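You operate a simulated robot arm through the tools that you are given. There is no shell and no other tool. Be economical: measure what you need, move in short steps, check, and stop when the job is done.

You run a simulated two-armed robot. Do the job below in one go: nothing can be reset, and whatever is moved stays where it is left.

Task
Tint the pine bottle with 3 pumps of dye and shake it even.
Fine: the dish soap bottle on the blue workbench; cap it to shake it; the pump jerrycan beside it; lay the cap in the grey tray meanwhile; the bottle goes back where it stood.

The check looks at the end state, three seconds after you hand in, the way a careful person would. Anything else that was tipped, shoved, dropped, spilled or broken makes it a failure. A push-on lid holds only when it is set on centred and level and pressed home; a screw cap is set on level and turned clockwise until tight.

Robot
Two 7-joint arms with two-finger parallel grippers on one trunk, on a base that drives. Base frame: it is fixed to the floor where the robot stands at the start and does not move with it; the origin is under the middle of the robot, x ahead of it, y to its left, z up. Units: cm, degrees, N and s.
The left shoulder is at the start at [7, 13.4, 127.6], the right one opposite. With the tool pointing down near the work surface each hand reaches from about 10 to 60 cm from the robot's upright axis, wherever it stands, measured 20 degrees to its own side. Places, roughly: pump head [40, -20, 120]. Payload 1.57 kg a hand.
Tool frame (each hand has its own): the origin (TCP) lies between the finger pads and is the grasp point; the fingertips stand 3 cm ahead of it; z points along the fingers, y is the line along which they close. The gripper opens to 8 cm. The fingers are 1.7 cm wide and 1.2 cm thick; the gripper's body (4 by 8.2 cm) begins 8 cm behind the TCP.
Orientation is that of the tool frame in the base frame, as a unit quaternion [x, y, z, w]. With the fingers straight down and closing along the base's y, the tool's x points along the base's -x, its y along +y and its z along -z.

Tools
- The arms move only by the tool jog_arm. It takes "left_series", "right_series" or both (then of equal length, played together; a hand with none holds still); each is a list of rows, each a list of 3 entries, a list of its own where there are three numbers: the shift along the tool's x, y, z in mm, then the turn, a rotation vector about the tool's x, y, z in degrees, then the finger opening in mm, from 0 to 80. In form: [[[tx, ty, tz], [rx, ry, rz], jaw], ...]. A call has 1 to 12 rows; each row shifts and turns the commanded pose from where the row before left it, along the tool's axes as they then stand. Rows are played at 5 a second. More than 5 cm and 8.6 degrees between two rows, or a gripper value outside its range, and nothing of the call is played. A pose out of reach is approached as far as the arm can. The call stops where the force on the tool passes 40 N (or 10 N more than at its start, if that is more) or the arm is blocked; 0.2 s more then pass. Each finger travels about 15.3 cm/s and halts on what it meets, pressing with about 33 N; the grip force reading is that of the motor and also rises with nothing between the fingers. The clock runs only during rows and for 0.2 s after the last one: add rows that do not move to give the fingers time. The reply holds the time, the measured pose of the TCP, the force on the tool along the base axes, the opening and the grip force, in the units named above and with some noise.
- Cameras (640 x 400 px; columns grow to the right, rows downward): "scene" is now at [13.8, 2.62, 152.72]; the picture's right is [0.15, -0.99, 0.00], its down [-0.47, -0.07, -0.88] and it looks along [0.87, 0.13, -0.47] (base axes); focal length 214 px, centre (320, 200). "left" rides on the left gripper at [7.2, 0.7, -12.2] in its tool frame; the picture's right is [-0.09, 1.00, 0.00], its down [-0.84, -0.08, -0.54] and it looks along [-0.54, -0.05, 0.84] (tool axes); focal length 238 px, centre (320, 200). "right" rides on the right gripper at [7.2, -0.6, -12.2] in its tool frame; the picture's right is [0.09, 1.00, 0.00], its down [-0.84, 0.08, -0.54] and it looks along [-0.54, 0.05, 0.84] (tool axes); focal length 238 px, centre (320, 200).
- grab_frame(camera): a new picture of that camera. It takes no simulated time.
- raise_lower(by): slides the trunk up (or, below 0, down) by that many cm; the arms and the scene camera ride with it, the base frame stays. It gives what a move gives, with no picture.
- drive_base(legs): drives the robot by 1 to 6 legs, each [ahead, left, turn to the left] in cm, cm and degrees, along the robot's own axes; the way and the turn of a leg run together, so that a leg with both is an arc; at most 150 cm and 180 degrees a leg. The arms and the cameras ride along, it lands a little off, and it stops where it bumps. It gives what a move gives.
- aim_head(pan, tilt): turns the head with the scene camera to pan (to the left, within 86 degrees either way) and tilt (down, from -29 to 69), counted from straight ahead of the robot. It gives what a move gives.
- locate(camera, pixels): for up to 12 pixels [column, row] of the newest picture of that camera ("zoom" is the newest enlarged one), the place [x, y, z] in the base frame of the surface seen there, good to about 0.2 cm, but the place of the scene camera against the robot may be out by one fixed shift of up to 2.5 cm in any direction. It takes no simulated time.
- close_up(camera, box): a new picture of the part [left, top, right, bottom] of that camera's present view, enlarged. It takes no simulated time.
- hand_in(): hands the job in; it is judged then, once.

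Keep the steps short. Do not move on a guess: measure, check each grasp and each placing, and mend mistakes. In all there are 80 turns and 78 pictures (those below and enlarged ones count). Leave the grippers open and the arms clear of the work at the hand-in unless told otherwise, and finish with a single line.

The tools are called by a JSON object that holds its "op" and its "data". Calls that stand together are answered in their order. jog_arm: Moves the arms, as the interface text tells. Its arguments: {"type":"object","properties":{"left_series":{"type":"array"},"right_series":{"type":"array"}},"required":[]} The other tools are called the same way: raise_lower (by) slides the trunk up or down; drive_base (legs) drives the base; aim_head (pan, tilt) turns the head that bears the scene camera; grab_frame (camera) takes a picture; locate (camera, pixels) gives the place of the surface under pixels of a picture; close_up (camera, box) takes an enlarged picture of a part of a camera's view; hand_in () hands the job in.

At the start:

```text
t: 0.0
left_tcp_pos: [38.1, 23.81, 140.46]
left_ee_rot: [-0.001, 1.0, 0.001, 0.0]
left_wrist_force: [1.6, 0.2, -0.5]
left_gripper_width: 8.01
left_gripper_force: 0.1
right_tcp_pos: [37.9, -8.84, 144.37]
right_ee_rot: [0.0, 1.0, 0.001, 0.001]
right_wrist_force: [0.4, -0.1, -0.1]
right_gripper_width: 7.99
right_gripper_force: 0.0
trunk travel left (down, up): [-85.0, 9.0]
robot x, y, heading: [0.09, 0.48, 0.3]
head pan, tilt: [8.7, 28.2]
```

scene: 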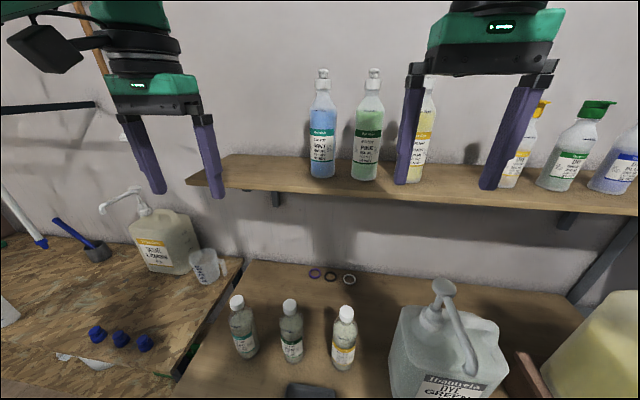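
right: 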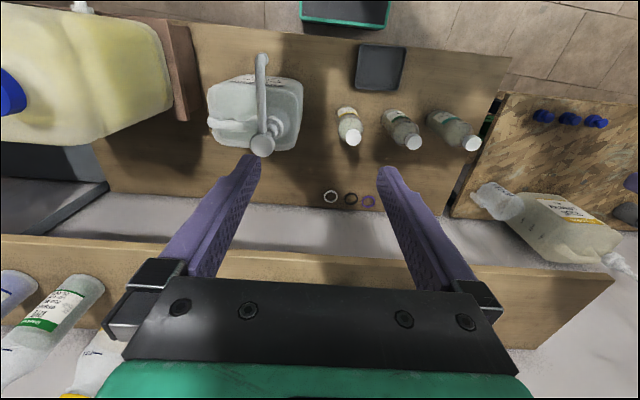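
left: 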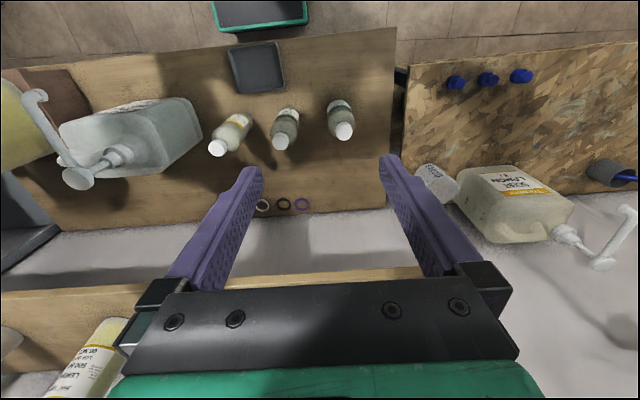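

I see three small capped bottles, a dye pump jerrycan and a grey tray on the bench. I enlarge the view to read the labels.

{"op": "close_up", "data": {"camera": "scene", "box": [200, 270, 380, 382]}}

{"op": "close_up", "data": {"camera": "scene", "box": [360, 260, 560, 400]}}

{"op": "aim_head", "data": {"pan": -10, "tilt": 50}}

{"op": "grab_frame", "data": {"camera": "scene"}}

```text
3.56 times, centred on (290, 326) of scene
```

zoom: 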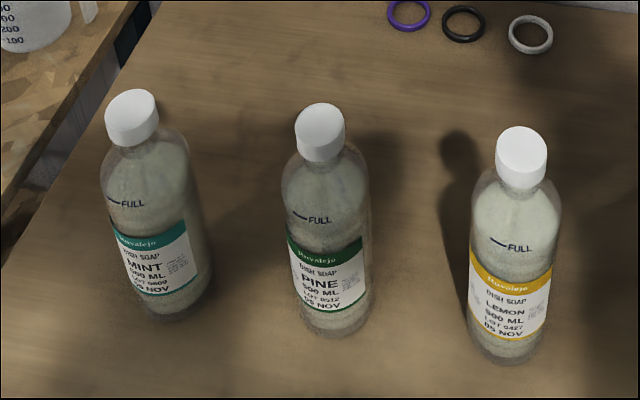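

```text
2.86 times, centred on (460, 330) of scene
```

zoom: 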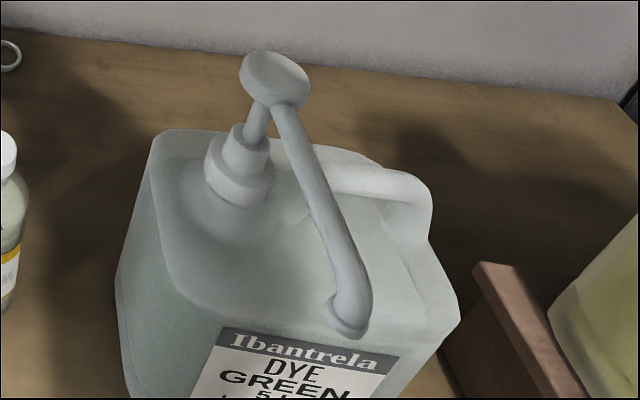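

```text
t: 0.8
left_tcp_pos: [38.15, 23.84, 140.58]
left_ee_rot: [-0.001, 1.0, 0.0, 0.001]
left_wrist_force: [0.1, 0.8, 0.1]
left_gripper_width: 7.99
left_gripper_force: 0.0
right_tcp_pos: [37.95, -8.83, 144.29]
right_ee_rot: [0.001, 1.0, 0.0, 0.0]
right_wrist_force: [-0.8, 0.0, -0.7]
right_gripper_width: 7.99
right_gripper_force: 0.0
trunk travel left (down, up): [-85.0, 9.0]
robot x, y, heading: [0.02, -0.4, -0.1]
head pan, tilt: [-10.0, 50.0]
```

```text
72 pictures are left
```

scene: 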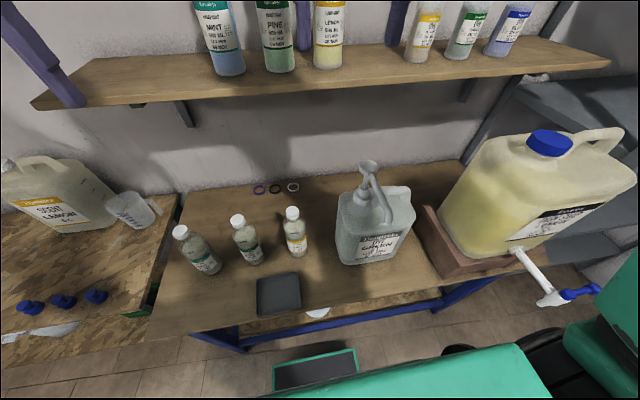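

The pine bottle is the middle one (blue-legged bench), the dye jerrycan stands to its right and the tray is in front. Next I measure from the scene and right cameras.

{"op": "close_up", "data": {"camera": "scene", "box": [160, 150, 320, 250]}}

{"op": "locate", "data": {"camera": "scene", "pixels": [[237, 219], [181, 231], [292, 212], [252, 262], [258, 280], [301, 276], [258, 315], [301, 309], [278, 292], [220, 290], [260, 189], [293, 187]]}}

{"op": "close_up", "data": {"camera": "scene", "box": [304, 150, 464, 250]}}

{"op": "grab_frame", "data": {"camera": "right"}}

{"op": "locate", "data": {"camera": "right", "pixels": [[414, 142], [350, 137], [472, 143], [262, 144], [262, 57], [276, 125], [359, 48], [404, 52], [402, 88], [358, 84], [330, 120], [390, 112]]}}

```text
4.00 times, centred on (240, 200) of scene
```

zoom: 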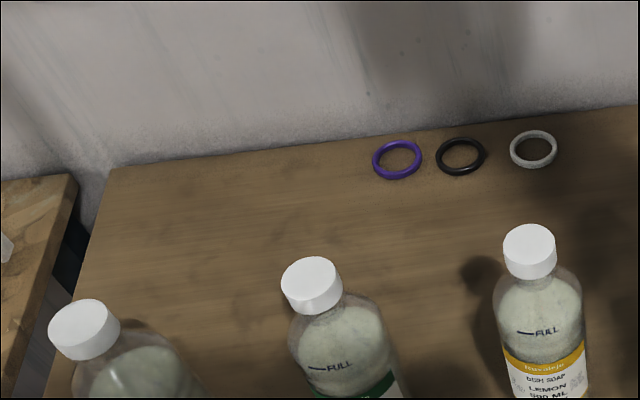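

```text
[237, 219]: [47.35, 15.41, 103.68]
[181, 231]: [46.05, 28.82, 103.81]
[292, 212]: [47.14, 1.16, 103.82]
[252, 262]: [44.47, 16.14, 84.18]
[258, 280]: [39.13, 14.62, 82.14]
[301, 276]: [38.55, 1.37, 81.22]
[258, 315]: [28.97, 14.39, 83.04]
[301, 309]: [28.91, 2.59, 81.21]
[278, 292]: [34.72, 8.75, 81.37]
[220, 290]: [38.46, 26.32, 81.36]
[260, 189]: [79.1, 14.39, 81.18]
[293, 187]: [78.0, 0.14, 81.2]
```

```text
4.00 times, centred on (384, 200) of scene
```

zoom: 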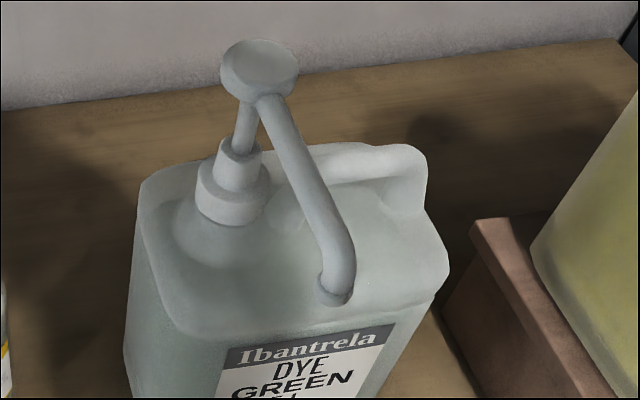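

```text
69 pictures are left
```

right: 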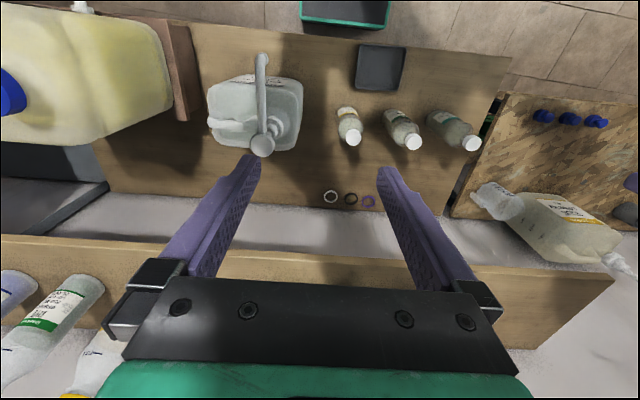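

```text
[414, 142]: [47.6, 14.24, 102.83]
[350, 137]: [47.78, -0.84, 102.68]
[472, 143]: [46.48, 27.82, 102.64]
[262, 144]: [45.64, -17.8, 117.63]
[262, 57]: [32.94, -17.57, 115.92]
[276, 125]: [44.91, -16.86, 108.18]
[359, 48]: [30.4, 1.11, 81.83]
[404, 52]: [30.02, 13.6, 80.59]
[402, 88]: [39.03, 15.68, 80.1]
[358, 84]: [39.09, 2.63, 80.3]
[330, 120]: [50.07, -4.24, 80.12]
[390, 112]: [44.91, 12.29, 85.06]
```

Hand camera puts the pine cap's top at [47.6, 14.2, 102.8]; the scene camera is about (−0.3, +1.1, +0.9) off. Next I measure the spout tip and the jerrycan's front face in the last close-up.

{"op": "locate", "data": {"camera": "zoom", "pixels": [[335, 285], [338, 301], [260, 75], [345, 240], [240, 345], [400, 320], [160, 320], [430, 270], [300, 312], [270, 120], [235, 205]]}}

{"op": "locate", "data": {"camera": "scene", "pixels": [[345, 258], [370, 262], [395, 256], [355, 240], [340, 275], [375, 280], [330, 315], [390, 300], [248, 240], [250, 250]]}}

{"op": "close_up", "data": {"camera": "right", "box": [200, 40, 320, 160]}}

```text
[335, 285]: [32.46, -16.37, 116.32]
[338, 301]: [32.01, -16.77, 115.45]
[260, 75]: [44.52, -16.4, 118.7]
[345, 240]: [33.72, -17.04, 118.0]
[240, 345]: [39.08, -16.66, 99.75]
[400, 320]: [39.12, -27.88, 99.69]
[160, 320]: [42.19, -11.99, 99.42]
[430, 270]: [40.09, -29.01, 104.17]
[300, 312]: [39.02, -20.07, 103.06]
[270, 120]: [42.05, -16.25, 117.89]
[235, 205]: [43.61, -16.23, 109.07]
```

```text
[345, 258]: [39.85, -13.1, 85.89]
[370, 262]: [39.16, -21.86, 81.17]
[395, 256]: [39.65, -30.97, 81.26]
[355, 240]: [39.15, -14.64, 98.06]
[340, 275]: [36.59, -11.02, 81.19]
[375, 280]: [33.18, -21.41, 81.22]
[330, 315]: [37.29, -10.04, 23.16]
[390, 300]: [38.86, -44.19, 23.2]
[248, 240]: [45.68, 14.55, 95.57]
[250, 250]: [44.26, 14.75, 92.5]
```

```text
3.33 times, centred on (260, 100) of right
```

zoom: 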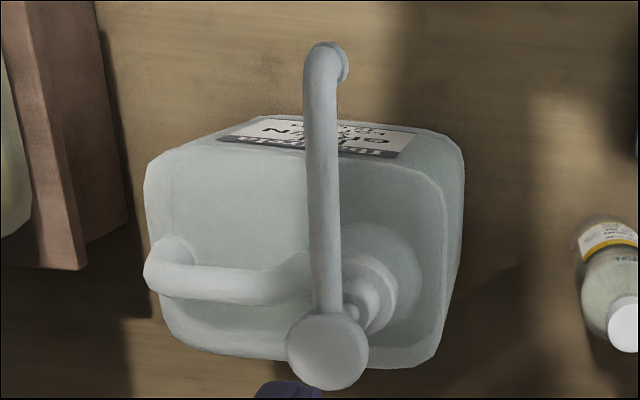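

Spout tip is about [32.2, −17.8, 114.5], can front at x≈39, so the bottle fits under the spout. Now I check the bench's front edge and the bottle's size.

{"op": "locate", "data": {"camera": "right", "pixels": [[230, 30], [300, 40], [440, 55], [395, 118], [402, 130], [386, 122]]}}

{"op": "close_up", "data": {"camera": "left", "box": [200, 60, 380, 172]}}

{"op": "locate", "data": {"camera": "zoom", "pixels": [[290, 285], [250, 230], [350, 230], [260, 210], [345, 215], [300, 230], [310, 165]]}}

```text
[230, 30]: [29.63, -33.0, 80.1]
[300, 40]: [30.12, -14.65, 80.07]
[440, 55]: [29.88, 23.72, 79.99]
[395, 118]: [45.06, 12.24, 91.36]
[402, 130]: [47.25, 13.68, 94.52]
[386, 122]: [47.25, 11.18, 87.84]
```

```text
3.56 times, centred on (290, 116) of left
```

zoom: 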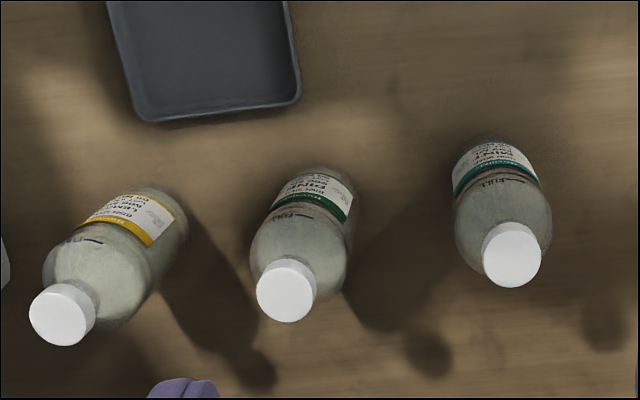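

```text
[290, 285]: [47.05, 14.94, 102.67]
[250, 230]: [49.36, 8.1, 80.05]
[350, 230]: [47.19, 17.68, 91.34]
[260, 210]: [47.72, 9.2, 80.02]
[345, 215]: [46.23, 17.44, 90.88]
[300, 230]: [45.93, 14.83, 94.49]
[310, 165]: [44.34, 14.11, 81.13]
```

Bottle axis is about [47.3, 14.5], ~6.7 cm across. Now I tilt the left hand about 52° forward so it can grip the body from the front, moving above the front of the bottle.

{"op": "jog_arm", "data": {"left_series": [[[0, -15.6, 0], [0, -8.6, 0], 80], [[0, -15.6, 0], [0, -8.6, 0], 80], [[0, -15.6, 0], [0, -8.6, 0], 80], [[0, -15.6, 0], [0, -8.6, 0], 80], [[0, -15.6, 0], [0, -8.6, 0], 80], [[0, -15.6, 0], [0, -8.6, 0], 80], [[31.4, 0, 24.8], [0, 0, 0], 80], [[31.4, 0, 24.8], [0, 0, 0], 80], [[31.4, 0, 24.8], [0, 0, 0], 80], [[31.4, 0, 24.8], [0, 0, 0], 80], [[31.4, 0, 24.8], [0, 0, 0], 80], [[31.4, 0, 24.8], [0, 0, 0], 80]]}}

{"op": "grab_frame", "data": {"camera": "left"}}

```text
t: 3.5
left_tcp_pos: [38.13, 14.23, 136.4]
left_ee_rot: [-0.001, 0.9, 0.001, 0.435]
left_wrist_force: [0.6, -0.3, 0.6]
left_gripper_width: 7.99
left_gripper_force: 0.0
left hand out of reach, approached as far as the arm can: row 8, 9, 10, 11, 12
right_tcp_pos: [37.98, -8.81, 144.34]
right_ee_rot: [-0.001, 1.0, 0.0, 0.001]
right_wrist_force: [0.5, -0.5, 0.6]
right_gripper_width: 8.02
right_gripper_force: 0.1
trunk travel left (down, up): [-85.0, 9.0]
robot x, y, heading: [-0.03, -0.2, 0.1]
head pan, tilt: [-10.0, 50.0]
```

```text
66 pictures are left
```

left: 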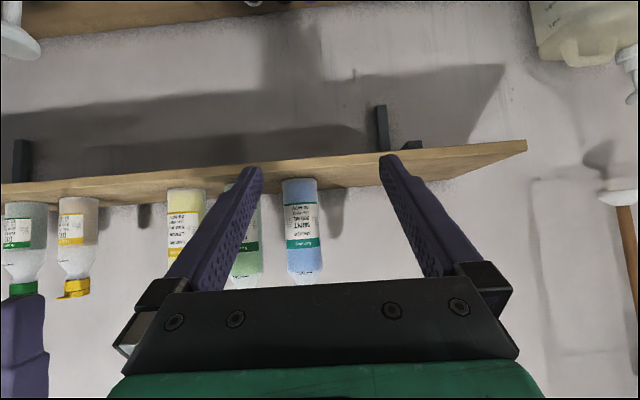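

The arm couldn't get straight down there (wrist too near the shoulder). I try forward along the tool to see what's reachable.

{"op": "jog_arm", "data": {"left_series": [[[0, 0, 20], [0, 0, 0], 80], [[0, 0, 20], [0, 0, 0], 80], [[0, 0, 0], [0, 0, 0], 80]]}}

```text
t: 4.2
left_tcp_pos: [41.37, 14.27, 134.25]
left_ee_rot: [-0.001, 0.9, 0.0, 0.436]
left_wrist_force: [-0.6, 0.5, -0.7]
left_gripper_width: 8.0
left_gripper_force: 0.0
right_tcp_pos: [37.93, -8.75, 144.38]
right_ee_rot: [0.0, 1.0, -0.001, 0.0]
right_wrist_force: [-0.5, 0.1, 0.0]
right_gripper_width: 7.98
right_gripper_force: 0.0
trunk travel left (down, up): [-85.0, 9.0]
robot x, y, heading: [-0.02, -0.06, -0.1]
head pan, tilt: [-10.0, 50.0]
```

{"op": "jog_arm", "data": {"left_series": [[[-31, 0, 39.2], [0, 0, 0], 80], [[31.4, 0, 24.8], [0, 0, 0], 80], [[31.4, 0, 24.8], [0, 0, 0], 80], [[31.4, 0, 24.8], [0, 0, 0], 80], [[31.4, 0, 24.8], [0, 0, 0], 80]]}}

{"op": "aim_head", "data": {"pan": 10, "tilt": 45}}

{"op": "grab_frame", "data": {"camera": "scene"}}

```text
t: 5.5
left_tcp_pos: [46.25, 14.53, 129.08]
left_ee_rot: [0.0, 0.9, 0.0, 0.435]
left_wrist_force: [-0.8, -0.9, 0.6]
left_gripper_width: 8.01
left_gripper_force: 0.0
left hand out of reach, approached as far as the arm can: row 3, 4, 5
right_tcp_pos: [38.12, -8.76, 144.38]
right_ee_rot: [0.0, 1.0, 0.0, 0.0]
right_wrist_force: [0.6, 0.5, -0.2]
right_gripper_width: 8.02
right_gripper_force: 0.1
trunk travel left (down, up): [-85.0, 9.0]
robot x, y, heading: [0.18, -0.06, -0.1]
head pan, tilt: [-10.0, 50.0]
```

```text
t: 6.3
left_tcp_pos: [46.06, 14.51, 129.17]
left_ee_rot: [-0.001, 0.9, 0.0, 0.435]
left_wrist_force: [-0.4, -0.3, -1.0]
left_gripper_width: 8.0
left_gripper_force: 0.0
right_tcp_pos: [37.94, -8.8, 144.41]
right_ee_rot: [0.001, 1.0, -0.001, 0.0]
right_wrist_force: [-0.3, 0.2, -0.3]
right_gripper_width: 7.98
right_gripper_force: 0.0
trunk travel left (down, up): [-85.0, 9.0]
robot x, y, heading: [-0.6, 0.09, 0.0]
head pan, tilt: [10.0, 45.0]
```

```text
65 pictures are left
```

scene: 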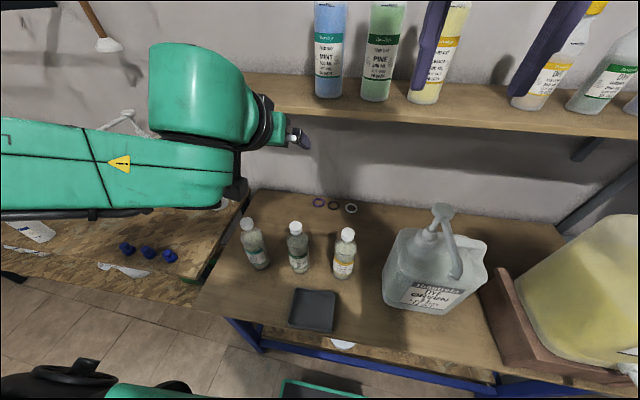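

The elbow sits out to the left, so the hand should point forward and right. I yaw it −32° and bring it down in front of the pine bottle.

{"op": "jog_arm", "data": {"left_series": [[[0, 0, 0], [6.27, 0, 4.97], 80], [[0, 0, 0], [6.27, 0, 4.97], 80], [[0, 0, 0], [6.27, 0, 4.97], 80], [[0, 0, 0], [6.27, 0, 4.97], 80], [[38.8, 0.7, 5.8], [0, 0, 0], 80], [[38.8, 0.7, 5.8], [0, 0, 0], 80], [[38.8, 0.7, 5.8], [0, 0, 0], 80], [[38.8, 0.7, 5.8], [0, 0, 0], 80], [[38.8, 0.7, 5.8], [0, 0, 0], 80]]}}

```text
t: 8.3
left_tcp_pos: [42.03, 22.89, 113.02]
left_ee_rot: [0.248, 0.865, -0.12, 0.419]
left_wrist_force: [-0.3, 0.4, -0.2]
left_gripper_width: 7.99
left_gripper_force: 0.1
left hand out of reach, approached as far as the arm can: row 6, 7, 8, 9
right_tcp_pos: [37.85, -8.8, 144.42]
right_ee_rot: [0.0, 1.0, 0.0, 0.001]
right_wrist_force: [-0.1, 0.0, 0.3]
right_gripper_width: 8.03
right_gripper_force: 0.0
trunk travel left (down, up): [-85.0, 9.0]
robot x, y, heading: [-0.01, -0.02, -0.1]
head pan, tilt: [10.0, 45.0]
```

Still reach-limited this close, so I back the base 15 cm to give the arm room.

{"op": "drive_base", "data": {"legs": [[-15, 0, 0]]}}

{"op": "jog_arm", "data": {"left_series": [[[0, 0, 0], [0, 0, 0], 80], [[31.4, 0, 24.8], [0, 0, 0], 80]]}}

```text
t: 9.7
left_tcp_pos: [27.09, 22.65, 112.89]
left_ee_rot: [0.25, 0.865, -0.122, 0.418]
left_wrist_force: [0.3, 0.0, -0.5]
left_gripper_width: 8.01
left_gripper_force: 0.0
right_tcp_pos: [22.92, -8.87, 144.22]
right_ee_rot: [0.002, 1.0, -0.001, -0.001]
right_wrist_force: [-0.1, 0.1, 0.2]
right_gripper_width: 7.97
right_gripper_force: 0.0
trunk travel left (down, up): [-85.0, 9.0]
robot x, y, heading: [-15.4, 0.2, -0.0]
head pan, tilt: [10.0, 45.0]
```

```text
t: 10.3
left_tcp_pos: [26.99, 22.74, 108.81]
left_ee_rot: [0.249, 0.865, -0.123, 0.417]
left_wrist_force: [-0.7, 0.0, -0.8]
left_gripper_width: 7.99
left_gripper_force: 0.0
right_tcp_pos: [22.97, -8.65, 144.27]
right_ee_rot: [0.002, 1.0, -0.001, -0.001]
right_wrist_force: [-0.1, -0.5, -0.6]
right_gripper_width: 8.03
right_gripper_force: 0.1
trunk travel left (down, up): [-85.0, 9.0]
robot x, y, heading: [-15.38, -0.01, -0.1]
head pan, tilt: [10.0, 45.0]
```

Reach is good now. I move to 13 cm short of the bottle along the grasp line and look.

{"op": "jog_arm", "data": {"left_series": [[[5.2, 9.6, 40.5], [0, 0, 0], 80], [[5.2, 9.6, 40.5], [0, 0, 0], 80], [[5.2, 9.6, 40.5], [0, 0, 0], 80], [[5.2, 9.6, 40.5], [0, 0, 0], 80], [[0, 0, 0], [0, 0, 0], 80]]}}

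{"op": "grab_frame", "data": {"camera": "left"}}

{"op": "grab_frame", "data": {"camera": "scene"}}

```text
t: 11.5
left_tcp_pos: [38.48, 19.82, 97.34]
left_ee_rot: [0.249, 0.865, -0.121, 0.419]
left_wrist_force: [-0.3, -0.7, 0.1]
left_gripper_width: 8.01
left_gripper_force: 0.1
right_tcp_pos: [22.53, -8.9, 144.38]
right_ee_rot: [0.002, 1.0, 0.001, 0.0]
right_wrist_force: [-0.9, 0.6, -0.2]
right_gripper_width: 7.99
right_gripper_force: 0.0
trunk travel left (down, up): [-85.0, 9.0]
robot x, y, heading: [-15.46, 0.22, -0.2]
head pan, tilt: [10.0, 45.0]
```

```text
64 pictures are left
```

left: 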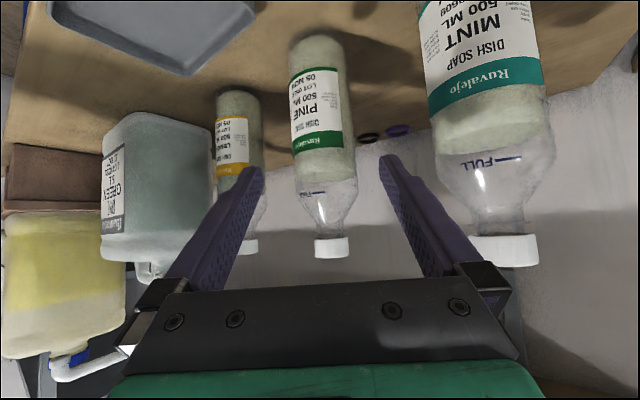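

```text
63 pictures are left
```

scene: 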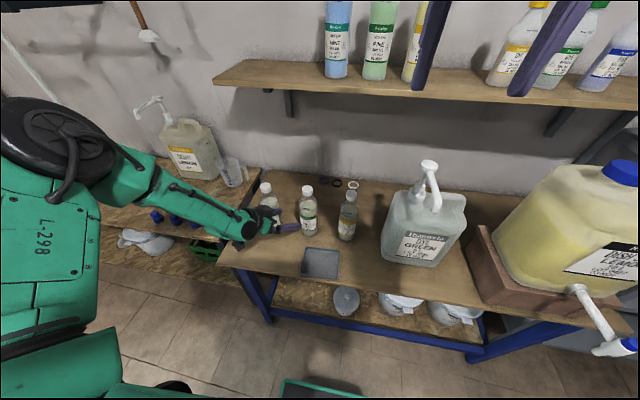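

The pine bottle is centred between the fingers. I measure its surface to fix the axis and base place.

{"op": "locate", "data": {"camera": "left", "pixels": [[316, 100], [318, 130], [294, 120], [340, 118], [297, 140], [348, 140], [315, 240], [347, 240], [331, 245], [316, 60], [325, 185], [331, 255]]}}

{"op": "close_up", "data": {"camera": "left", "box": [260, 20, 420, 270]}}

```text
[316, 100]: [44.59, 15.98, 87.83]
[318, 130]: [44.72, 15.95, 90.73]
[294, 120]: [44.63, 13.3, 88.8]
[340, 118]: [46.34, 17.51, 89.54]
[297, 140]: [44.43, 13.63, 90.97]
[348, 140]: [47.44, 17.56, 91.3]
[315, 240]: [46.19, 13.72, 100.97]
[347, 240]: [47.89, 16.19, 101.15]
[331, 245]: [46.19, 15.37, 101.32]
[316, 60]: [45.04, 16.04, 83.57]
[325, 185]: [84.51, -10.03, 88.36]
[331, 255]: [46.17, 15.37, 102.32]
```

```text
1.60 times, centred on (340, 145) of left
```

zoom: 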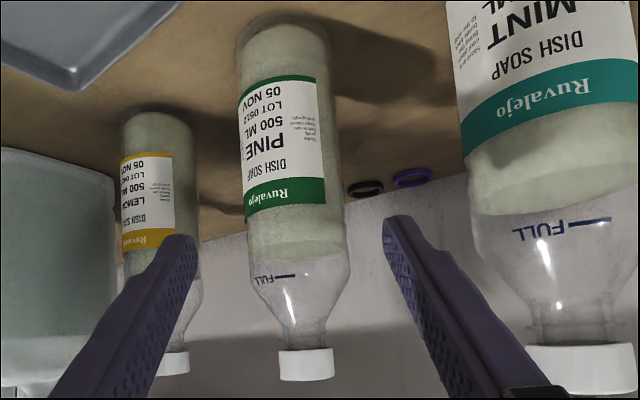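

Axis at [47.3, 14.55], diameter ~6.1 cm. I slide in 13 cm along the tool and close on the body.

{"op": "jog_arm", "data": {"left_series": [[[0, 0.5, 32], [0, 0, 0], 80], [[0, 0.5, 32], [0, 0, 0], 80], [[0, 0.5, 32], [0, 0, 0], 80], [[0, 0.5, 34], [0, 0, 0], 80], [[0, 0, 0], [0, 0, 0], 80], [[0, 0, 0], [0, 0, 0], 80]]}}

{"op": "grab_frame", "data": {"camera": "left"}}

```text
t: 12.9
left_tcp_pos: [42.04, 17.29, 96.78]
left_ee_rot: [0.248, 0.866, -0.12, 0.418]
left_wrist_force: [-0.3, 0.8, 0.1]
left_gripper_width: 8.01
left_gripper_force: 0.1
left hand out of reach, approached as far as the arm can: row 2, 3, 4
right_tcp_pos: [22.51, -8.9, 144.3]
right_ee_rot: [0.002, 1.0, -0.001, 0.001]
right_wrist_force: [-0.3, -0.3, -0.4]
right_gripper_width: 8.03
right_gripper_force: 0.0
trunk travel left (down, up): [-85.0, 9.0]
robot x, y, heading: [-15.49, 0.01, -0.1]
head pan, tilt: [10.0, 45.0]
```

```text
61 pictures are left
```

left: 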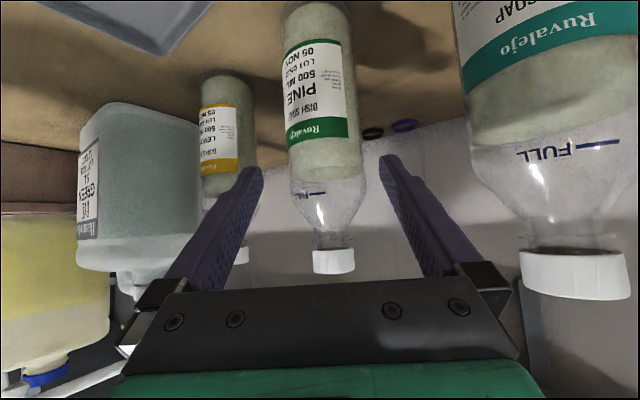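

Arm fully stretched at z 96.8. I retreat 6 cm and sideways, drive 5 cm ahead and lower the trunk 6 cm.

{"op": "jog_arm", "data": {"left_series": [[[0, 0, -30], [0, 0, 0], 80], [[0, -11, -30], [0, 0, 0], 80], [[0, -11, 0], [0, 0, 0], 80]]}}

{"op": "drive_base", "data": {"legs": [[5, 0, 0]]}}

{"op": "raise_lower", "data": {"by": -6}}

{"op": "grab_frame", "data": {"camera": "left"}}

```text
t: 13.7
left_tcp_pos: [36.78, 17.94, 100.54]
left_ee_rot: [0.25, 0.865, -0.121, 0.418]
left_wrist_force: [0.1, 0.4, 0.6]
left_gripper_width: 7.99
left_gripper_force: 0.1
right_tcp_pos: [22.65, -9.0, 144.4]
right_ee_rot: [0.002, 1.0, 0.001, 0.0]
right_wrist_force: [-0.2, -0.1, 0.6]
right_gripper_width: 8.0
right_gripper_force: 0.0
trunk travel left (down, up): [-85.0, 9.0]
robot x, y, heading: [-15.42, -0.24, -0.1]
head pan, tilt: [10.0, 45.0]
```

```text
t: 14.6
left_tcp_pos: [40.84, 18.11, 100.97]
left_ee_rot: [0.249, 0.864, -0.12, 0.422]
left_wrist_force: [-0.9, 0.0, 0.9]
left_gripper_width: 8.0
left_gripper_force: 0.1
right_tcp_pos: [26.34, -8.81, 144.75]
right_ee_rot: [0.001, 1.0, 0.0, 0.005]
right_wrist_force: [-1.1, 0.8, -0.7]
right_gripper_width: 7.99
right_gripper_force: 0.0
trunk travel left (down, up): [-85.0, 9.0]
robot x, y, heading: [-10.51, -0.06, 0.0]
head pan, tilt: [10.0, 45.0]
```

```text
t: 15.6
left_tcp_pos: [41.67, 18.03, 94.53]
left_ee_rot: [0.248, 0.865, -0.12, 0.418]
left_wrist_force: [-0.2, -0.3, -0.4]
left_gripper_width: 8.01
left_gripper_force: 0.1
right_tcp_pos: [27.43, -8.91, 138.2]
right_ee_rot: [0.001, 1.0, 0.0, 0.0]
right_wrist_force: [-0.3, 0.1, 0.2]
right_gripper_width: 8.01
right_gripper_force: 0.1
trunk travel left (down, up): [-79.0, 15.0]
robot x, y, heading: [-10.67, 0.09, 0.1]
head pan, tilt: [10.0, 45.0]
```

```text
60 pictures are left
```

left: 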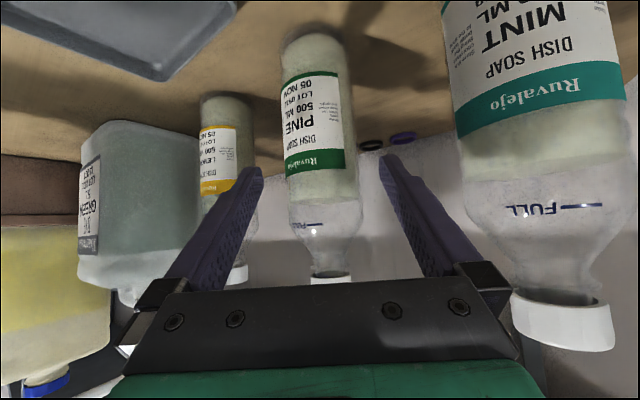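

On line now: 8.6 cm straight ahead to the grasp point.

{"op": "jog_arm", "data": {"left_series": [[[1, 0, 29], [0, 0, 0], 80], [[1, 0, 29], [0, 0, 0], 80], [[0, 0, 28], [0, 0, 0], 80], [[0, 0, 0], [0, 0, 0], 80], [[0, 0, 0], [0, 0, 0], 80]]}}

{"op": "grab_frame", "data": {"camera": "left"}}

```text
t: 16.8
left_tcp_pos: [45.96, 15.34, 90.83]
left_ee_rot: [0.248, 0.865, -0.12, 0.418]
left_wrist_force: [-0.2, -0.3, -0.1]
left_gripper_width: 8.03
left_gripper_force: 0.0
left hand out of reach, approached as far as the arm can: row 3
right_tcp_pos: [27.41, -8.86, 138.32]
right_ee_rot: [0.001, 1.0, 0.001, 0.001]
right_wrist_force: [0.2, -0.5, -0.7]
right_gripper_width: 7.99
right_gripper_force: 0.1
trunk travel left (down, up): [-79.0, 15.0]
robot x, y, heading: [-10.44, 0.1, -0.0]
head pan, tilt: [10.0, 45.0]
```

```text
59 pictures are left
```

left: 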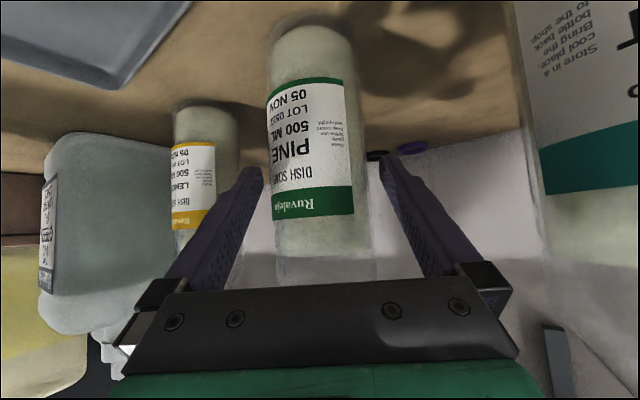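

The bottle is centred between the pads, 1.5 cm ahead of the TCP, well within the pads. I close on it.

{"op": "jog_arm", "data": {"left_series": [[[0, 0, 0], [0, 0, 0], 64], [[0, 0, 0], [0, 0, 0], 30], [[0, 0, 0], [0, 0, 0], 30], [[0, 0, 0], [0, 0, 0], 30]]}}

{"op": "grab_frame", "data": {"camera": "left"}}

```text
t: 17.8
left_tcp_pos: [45.92, 15.5, 90.84]
left_ee_rot: [0.249, 0.865, -0.121, 0.419]
left_wrist_force: [1.2, 1.4, 0.2]
left_gripper_width: 6.51
left_gripper_force: 32.9
right_tcp_pos: [27.43, -8.98, 138.35]
right_ee_rot: [0.0, 1.0, 0.0, 0.001]
right_wrist_force: [0.7, 0.2, 0.1]
right_gripper_width: 8.0
right_gripper_force: 0.1
trunk travel left (down, up): [-79.0, 15.0]
robot x, y, heading: [-10.42, 0.03, -0.3]
head pan, tilt: [10.0, 45.0]
```

```text
58 pictures are left
```

left: 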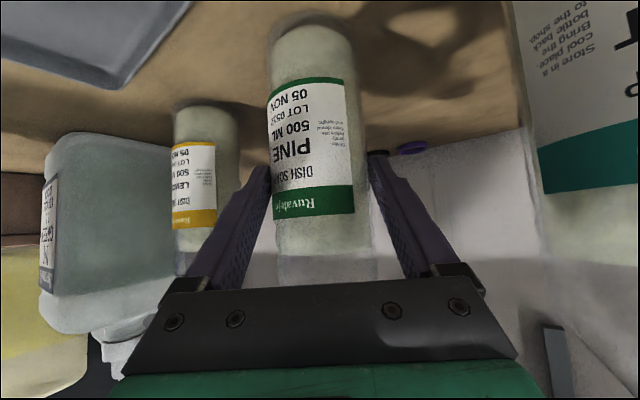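

Firm grip (32.9 N at 6.5 cm). Return pose noted: [45.94, 15.42, 90.84]. I lift straight up 15.5 cm, then bring it to open space in front.

{"op": "jog_arm", "data": {"left_series": [[[-15.7, 0, -12.4], [0, 0, 0], 30], [[-31.4, 0, -24.8], [0, 0, 0], 30], [[-31.4, 0, -24.8], [0, 0, 0], 30], [[-31.4, 0, -24.8], [0, 0, 0], 30], [[-11.8, 0, -9.3], [0, 0, 0], 30], [[2.8, -35.2, -3.6], [0, 0, 0], 30], [[2.8, -35.2, -3.6], [0, 0, 0], 30], [[2.8, -35.2, -3.6], [0, 0, 0], 30], [[2.8, -35.2, -3.6], [0, 0, 0], 30], [[0, 0, 0], [0, 0, 0], 30]]}}

{"op": "grab_frame", "data": {"camera": "scene"}}

{"op": "grab_frame", "data": {"camera": "right"}}

```text
t: 20.0
left_tcp_pos: [36.23, 17.13, 104.46]
left_ee_rot: [0.251, 0.863, -0.127, 0.42]
left_wrist_force: [-0.9, 0.0, -4.7]
left_gripper_width: 6.49
left_gripper_force: 33.0
left hand out of reach, approached as far as the arm can: row 2, 3, 4, 6, 7, 8, 9
right_tcp_pos: [27.42, -8.78, 138.45]
right_ee_rot: [0.001, 1.0, 0.001, 0.001]
right_wrist_force: [0.1, 0.0, -0.2]
right_gripper_width: 7.98
right_gripper_force: 0.1
trunk travel left (down, up): [-79.0, 15.0]
robot x, y, heading: [-10.62, -0.2, 0.1]
head pan, tilt: [10.0, 45.0]
```

```text
57 pictures are left
```

scene: 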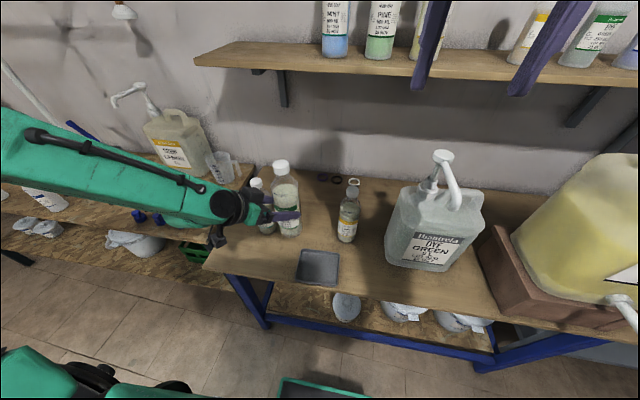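

```text
56 pictures are left
```

right: 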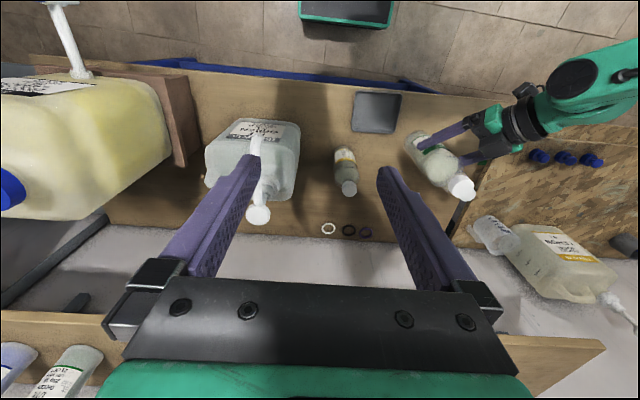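

The left wrist is at its turn limit; I yaw it 32° further to the right so it can move inward.

{"op": "jog_arm", "data": {"left_series": [[[0, 0, 0], [6.27, 0, 4.97], 30], [[0, 0, 0], [6.27, 0, 4.97], 30], [[0, 0, 0], [6.27, 0, 4.97], 30], [[0, 0, 0], [6.27, 0, 4.97], 30], [[0, 0, 0], [0, 0, 0], 30]]}}

```text
t: 21.2
left_tcp_pos: [36.47, 17.11, 104.48]
left_ee_rot: [0.478, 0.763, -0.231, 0.369]
left_wrist_force: [-0.3, 0.3, -4.9]
left_gripper_width: 6.53
left_gripper_force: 32.8
right_tcp_pos: [27.38, -8.92, 138.32]
right_ee_rot: [0.001, 1.0, 0.001, 0.001]
right_wrist_force: [0.1, -0.4, 0.0]
right_gripper_width: 8.01
right_gripper_force: 0.2
trunk travel left (down, up): [-79.0, 15.0]
robot x, y, heading: [-10.37, 0.2, -0.0]
head pan, tilt: [10.0, 45.0]
```

{"op": "jog_arm", "data": {"left_series": [[[-29.8, -13.1, 10.8], [0, 0, 0], 30], [[-29.8, -13.1, 10.8], [0, 0, 0], 30], [[-29.8, -13.1, 10.8], [0, 0, 0], 30], [[0, 0, 0], [0, 0, 0], 30]]}}

{"op": "grab_frame", "data": {"camera": "right"}}

{"op": "grab_frame", "data": {"camera": "scene"}}

```text
t: 22.2
left_tcp_pos: [36.54, 7.99, 109.41]
left_ee_rot: [0.478, 0.763, -0.232, 0.368]
left_wrist_force: [-0.2, 0.0, -4.5]
left_gripper_width: 6.53
left_gripper_force: 33.4
right_tcp_pos: [27.45, -8.79, 138.34]
right_ee_rot: [0.001, 1.0, 0.0, 0.001]
right_wrist_force: [-0.1, 0.3, -0.1]
right_gripper_width: 7.97
right_gripper_force: 0.1
trunk travel left (down, up): [-79.0, 15.0]
robot x, y, heading: [-10.29, 0.13, -0.2]
head pan, tilt: [10.0, 45.0]
```

```text
55 pictures are left
```

right: 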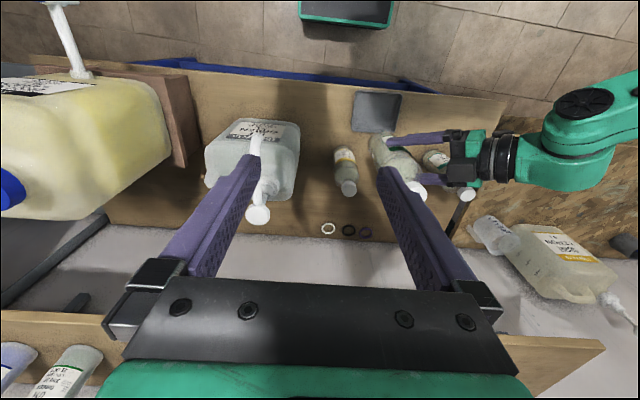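

```text
54 pictures are left
```

scene: 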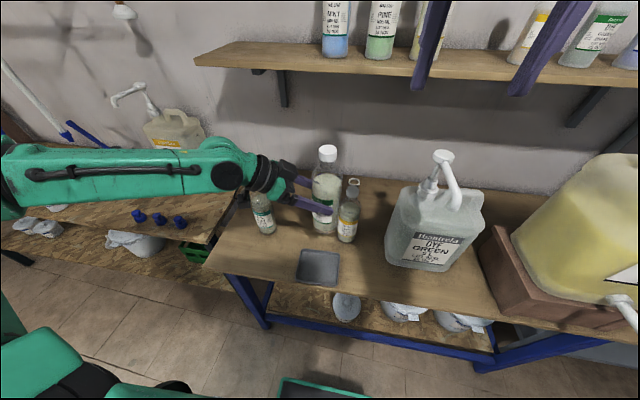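

Mint and the others stand untouched. The cap should be at [37.2, 6.6], top z≈121.5. I bring the right hand above it.

{"op": "jog_arm", "data": {"right_series": [[[-24.4, 38.5, 10], [0, 0, 0], 70], [[-24.4, 38.5, 10], [0, 0, 0], 70], [[-24.4, 38.5, 10], [0, 0, 0], 70], [[-24.4, 38.5, 10], [0, 0, 0], 70], [[0, 0, 0], [0, 0, 0], 70]]}}

{"op": "grab_frame", "data": {"camera": "right"}}

```text
t: 23.4
left_tcp_pos: [36.55, 8.13, 109.53]
left_ee_rot: [0.478, 0.763, -0.233, 0.368]
left_wrist_force: [0.7, 0.6, -5.2]
left_gripper_width: 6.51
left_gripper_force: 33.1
right_tcp_pos: [32.98, -0.44, 131.65]
right_ee_rot: [0.001, 1.0, 0.0, 0.001]
right_wrist_force: [0.2, 0.1, -0.4]
right_gripper_width: 7.0
right_gripper_force: 0.0
right hand out of reach, approached as far as the arm can: row 2, 3, 4
trunk travel left (down, up): [-79.0, 15.0]
robot x, y, heading: [-10.34, 0.24, 0.1]
head pan, tilt: [10.0, 45.0]
```

```text
53 pictures are left
```

right: 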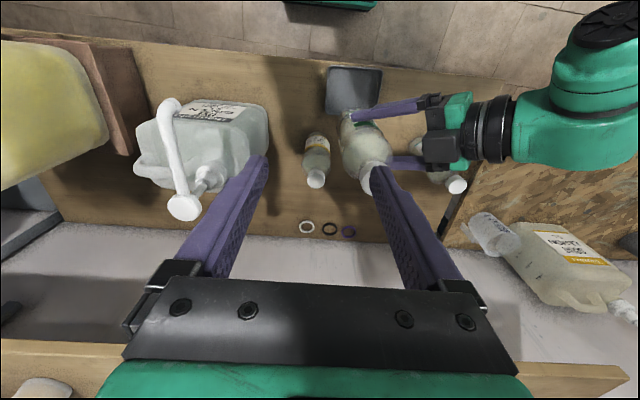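

Right hand's reach ends near the middle, so I bring the bottle to it: 2 cm back, 11 cm right, 5 cm down.

{"op": "jog_arm", "data": {"left_series": [[[-5.6, -22, 34], [0, 0, 0], 30], [[-5.6, -22, 34], [0, 0, 0], 30], [[-5.6, -22, 34], [0, 0, 0], 30], [[0, 0, 0], [0, 0, 0], 30]]}}

{"op": "grab_frame", "data": {"camera": "right"}}

```text
t: 24.4
left_tcp_pos: [34.37, 1.2, 105.03]
left_ee_rot: [0.478, 0.76, -0.237, 0.37]
left_wrist_force: [-0.4, -0.1, -5.2]
left_gripper_width: 6.52
left_gripper_force: 33.2
left hand out of reach, approached as far as the arm can: row 2, 3
right_tcp_pos: [32.93, -0.67, 131.61]
right_ee_rot: [0.001, 1.0, 0.0, 0.001]
right_wrist_force: [0.6, -0.7, 0.5]
right_gripper_width: 6.99
right_gripper_force: 0.0
trunk travel left (down, up): [-79.0, 15.0]
robot x, y, heading: [-10.27, -0.73, -0.1]
head pan, tilt: [10.0, 45.0]
```

```text
52 pictures are left
```

right: 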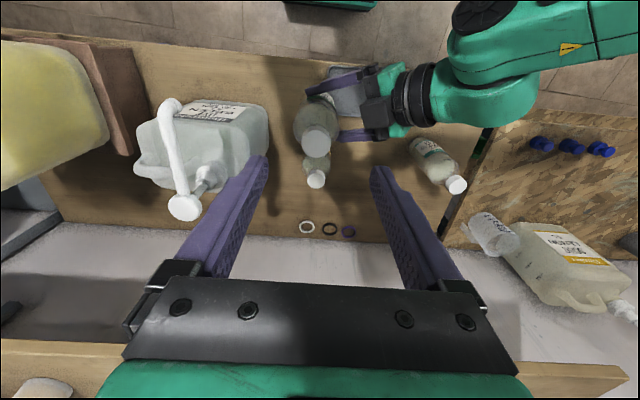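

{"op": "close_up", "data": {"camera": "right", "box": [270, 60, 430, 160]}}

{"op": "locate", "data": {"camera": "right", "pixels": [[320, 140], [303, 140], [337, 140], [320, 126], [320, 156], [314, 110], [298, 118]]}}

```text
4.00 times, centred on (350, 110) of right
```

zoom: 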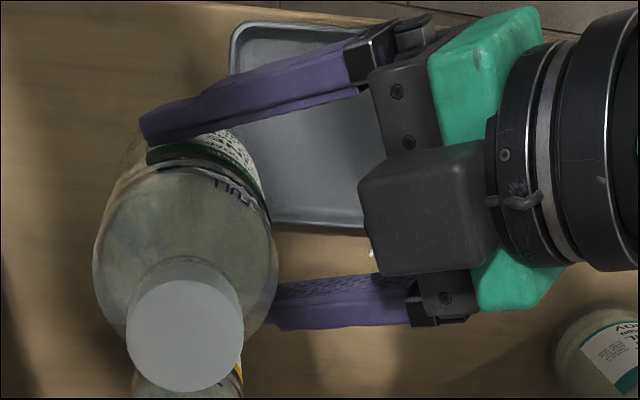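

```text
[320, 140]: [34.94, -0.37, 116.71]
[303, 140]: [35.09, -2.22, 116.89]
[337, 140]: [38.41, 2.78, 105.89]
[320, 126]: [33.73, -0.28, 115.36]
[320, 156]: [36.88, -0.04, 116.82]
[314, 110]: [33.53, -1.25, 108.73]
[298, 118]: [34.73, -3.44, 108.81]
```

Cap centre [35.35, −0.65], top z 116.8, about 3.2 cm across. I centre the right hand above it and pre-turn it clockwise 69° so there is room to unscrew.

{"op": "jog_arm", "data": {"right_series": [[[-24.2, 0, 0], [0, 0, 0], 70], [[0, 0, 0], [0, 0, 8.6], 70], [[0, 0, 0], [0, 0, 8.6], 70], [[0, 0, 0], [0, 0, 8.6], 70], [[0, 0, 0], [0, 0, 8.6], 70], [[0, 0, 0], [0, 0, 8.6], 70], [[0, 0, 0], [0, 0, 8.6], 70], [[0, 0, 0], [0, 0, 8.6], 70], [[0, 0, 0], [0, 0, 8.6], 70], [[0, 0, 0], [0, 0, 0], 70]]}}

```text
t: 26.6
left_tcp_pos: [34.36, 1.06, 105.06]
left_ee_rot: [0.478, 0.76, -0.238, 0.37]
left_wrist_force: [0.8, 1.3, -4.7]
left_gripper_width: 6.51
left_gripper_force: 33.0
right_tcp_pos: [35.41, -0.72, 131.72]
right_ee_rot: [0.566, 0.824, 0.001, 0.0]
right_wrist_force: [-0.3, 0.4, 0.2]
right_gripper_width: 7.01
right_gripper_force: 0.0
trunk travel left (down, up): [-79.0, 15.0]
robot x, y, heading: [-10.72, -0.01, 0.1]
head pan, tilt: [10.0, 45.0]
```

{"op": "jog_arm", "data": {"right_series": [[[0, 0, 40], [0, 0, 0], 70], [[0, 0, 40], [0, 0, 0], 70], [[0, 0, 40], [0, 0, 0], 70], [[0, 0, 21], [0, 0, 0], 70], [[0, 0, 0], [0, 0, 0], 70]]}}

{"op": "grab_frame", "data": {"camera": "right"}}

{"op": "close_up", "data": {"camera": "scene", "box": [250, 100, 450, 225]}}

```text
t: 27.8
left_tcp_pos: [34.51, 1.15, 105.0]
left_ee_rot: [0.479, 0.76, -0.237, 0.369]
left_wrist_force: [-0.8, -0.6, -4.2]
left_gripper_width: 6.51
left_gripper_force: 32.6
right_tcp_pos: [35.31, -0.66, 117.74]
right_ee_rot: [0.567, 0.824, 0.001, 0.001]
right_wrist_force: [0.4, 0.1, -0.2]
right_gripper_width: 6.99
right_gripper_force: 0.1
trunk travel left (down, up): [-79.0, 15.0]
robot x, y, heading: [-10.62, -0.26, 0.2]
head pan, tilt: [10.0, 45.0]
```

```text
50 pictures are left
```

right: 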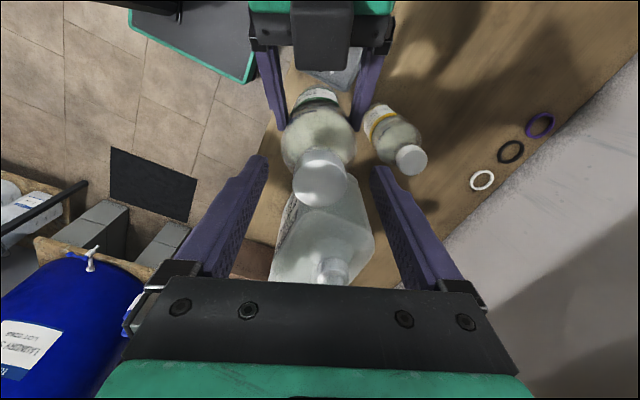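

```text
3.20 times, centred on (350, 162) of scene
```

zoom: 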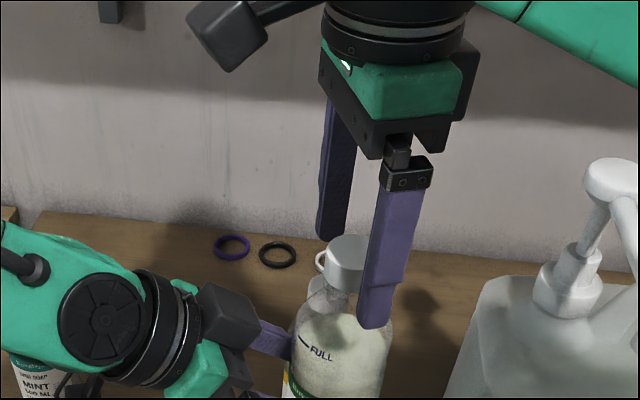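

Cap at (321, 178) between the fingers. I verify its place relative to the hand before closing.

{"op": "locate", "data": {"camera": "right", "pixels": [[321, 178], [296, 178], [345, 178], [320, 156], [321, 201], [321, 190]]}}

{"op": "close_up", "data": {"camera": "right", "box": [260, 130, 390, 211]}}

```text
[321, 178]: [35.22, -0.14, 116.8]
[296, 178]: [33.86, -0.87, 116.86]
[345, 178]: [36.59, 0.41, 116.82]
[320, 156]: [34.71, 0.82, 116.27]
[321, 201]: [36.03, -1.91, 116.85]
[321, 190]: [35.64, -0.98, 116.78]
```

```text
4.92 times, centred on (325, 170) of right
```

zoom: 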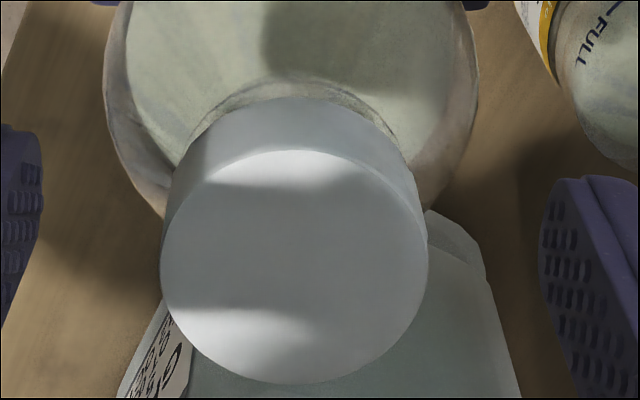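

Cap centre ≈ [35.4, −0.6], on the TCP. I close the right gripper on it.

{"op": "jog_arm", "data": {"right_series": [[[0, 0, 0], [0, 0, 0], 45], [[0, 0, 0], [0, 0, 0], 20], [[0, 0, 0], [0, 0, 0], 20], [[0, 0, 0], [0, 0, 0], 20]]}}

```text
t: 28.8
left_tcp_pos: [34.5, 1.07, 104.96]
left_ee_rot: [0.479, 0.76, -0.237, 0.37]
left_wrist_force: [0.0, -0.4, -4.8]
left_gripper_width: 6.49
left_gripper_force: 32.3
right_tcp_pos: [35.37, -0.66, 117.75]
right_ee_rot: [0.566, 0.824, 0.001, 0.001]
right_wrist_force: [0.0, 1.0, -0.5]
right_gripper_width: 3.21
right_gripper_force: 32.5
trunk travel left (down, up): [-79.0, 15.0]
robot x, y, heading: [-10.69, -0.39, -0.1]
head pan, tilt: [10.0, 45.0]
```

Gripped at 3.2 cm. I turn counter-clockwise 103° and read the forces.

{"op": "jog_arm", "data": {"right_series": [[[0, 0, 0], [0, 0, -8.6], 20], [[0, 0, 0], [0, 0, -8.6], 20], [[0, 0, 0], [0, 0, -8.6], 20], [[0, 0, 0], [0, 0, -8.6], 20], [[0, 0, 0], [0, 0, -8.6], 20], [[0, 0, 0], [0, 0, -8.6], 20], [[0, 0, 0], [0, 0, -8.6], 20], [[0, 0, 0], [0, 0, -8.6], 20], [[0, 0, 0], [0, 0, -8.6], 20], [[0, 0, 0], [0, 0, -8.6], 20], [[0, 0, 0], [0, 0, -8.6], 20], [[0, 0, 0], [0, 0, -8.6], 20]]}}

{"op": "grab_frame", "data": {"camera": "right"}}

```text
t: 31.4
left_tcp_pos: [34.4, 1.23, 104.98]
left_ee_rot: [0.477, 0.761, -0.237, 0.369]
left_wrist_force: [10.7, 9.9, -15.4]
left_gripper_width: 6.54
left_gripper_force: 32.3
right_tcp_pos: [35.47, -0.53, 117.57]
right_ee_rot: [-0.295, 0.956, 0.001, 0.001]
right_wrist_force: [-11.3, -9.3, 11.3]
right_gripper_width: 3.23
right_gripper_force: 33.0
trunk travel left (down, up): [-79.0, 15.0]
robot x, y, heading: [-10.76, -0.19, -0.2]
head pan, tilt: [10.0, 45.0]
```

```text
47 pictures are left
```

right: 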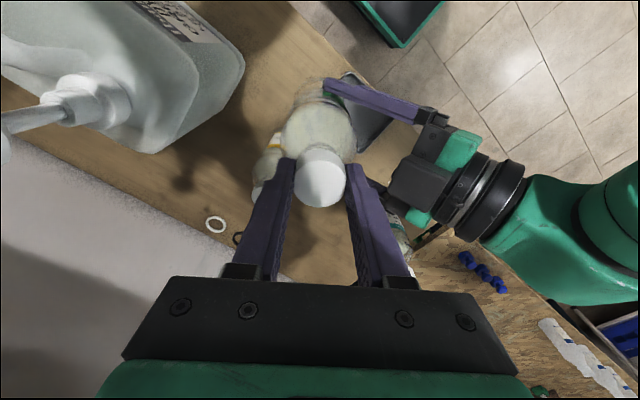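

Upward push of 11 N on the right hand: the thread is lifting the cap. I continue 60° with a small lift.

{"op": "jog_arm", "data": {"right_series": [[[0, 0, -0.6], [0, 0, -8.6], 20], [[0, 0, -0.4], [0, 0, -8.6], 20], [[0, 0, -0.3], [0, 0, -8.6], 20], [[0, 0, -0.2], [0, 0, -8.6], 20], [[0, 0, -0.2], [0, 0, -8.6], 20], [[0, 0, -0.2], [0, 0, -8.6], 20], [[0, 0, -0.2], [0, 0, -8.6], 20]]}}

```text
t: 33.0
left_tcp_pos: [34.39, 1.19, 105.03]
left_ee_rot: [0.478, 0.76, -0.237, 0.37]
left_wrist_force: [0.3, 3.5, -3.3]
left_gripper_width: 6.49
left_gripper_force: 33.0
right_tcp_pos: [35.45, -0.65, 117.84]
right_ee_rot: [0.736, -0.677, -0.001, 0.0]
right_wrist_force: [-0.4, -3.3, -0.8]
right_gripper_width: 3.2
right_gripper_force: 33.1
trunk travel left (down, up): [-79.0, 15.0]
robot x, y, heading: [-10.68, 0.02, -0.0]
head pan, tilt: [10.0, 45.0]
```

Forces relaxed to near zero after ~163°. I test with a gentle 4 mm lift.

{"op": "jog_arm", "data": {"right_series": [[[0, 0, -1.5], [0, 0, 0], 20], [[0, 0, -1.5], [0, 0, 0], 20], [[0, 0, -1], [0, 0, 0], 20]]}}

{"op": "close_up", "data": {"camera": "scene", "box": [250, 100, 450, 225]}}

```text
t: 33.8
left_tcp_pos: [34.6, 0.99, 105.31]
left_ee_rot: [0.477, 0.76, -0.236, 0.373]
left_wrist_force: [-2.5, 0.0, 15.9]
left_gripper_width: 6.51
left_gripper_force: 33.6
right_tcp_pos: [35.43, -0.67, 118.0]
right_ee_rot: [0.734, -0.679, -0.001, 0.0]
right_wrist_force: [1.0, -0.4, -20.6]
right_gripper_width: 3.21
right_gripper_force: 33.0
trunk travel left (down, up): [-79.0, 15.0]
robot x, y, heading: [-10.69, -0.01, -0.1]
head pan, tilt: [10.0, 45.0]
```

```text
3.20 times, centred on (350, 162) of scene
```

zoom: 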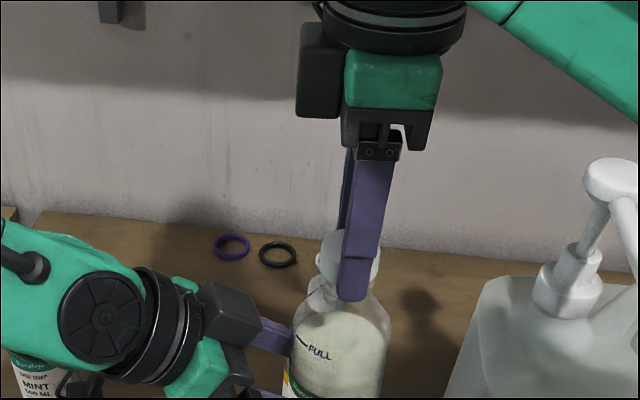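

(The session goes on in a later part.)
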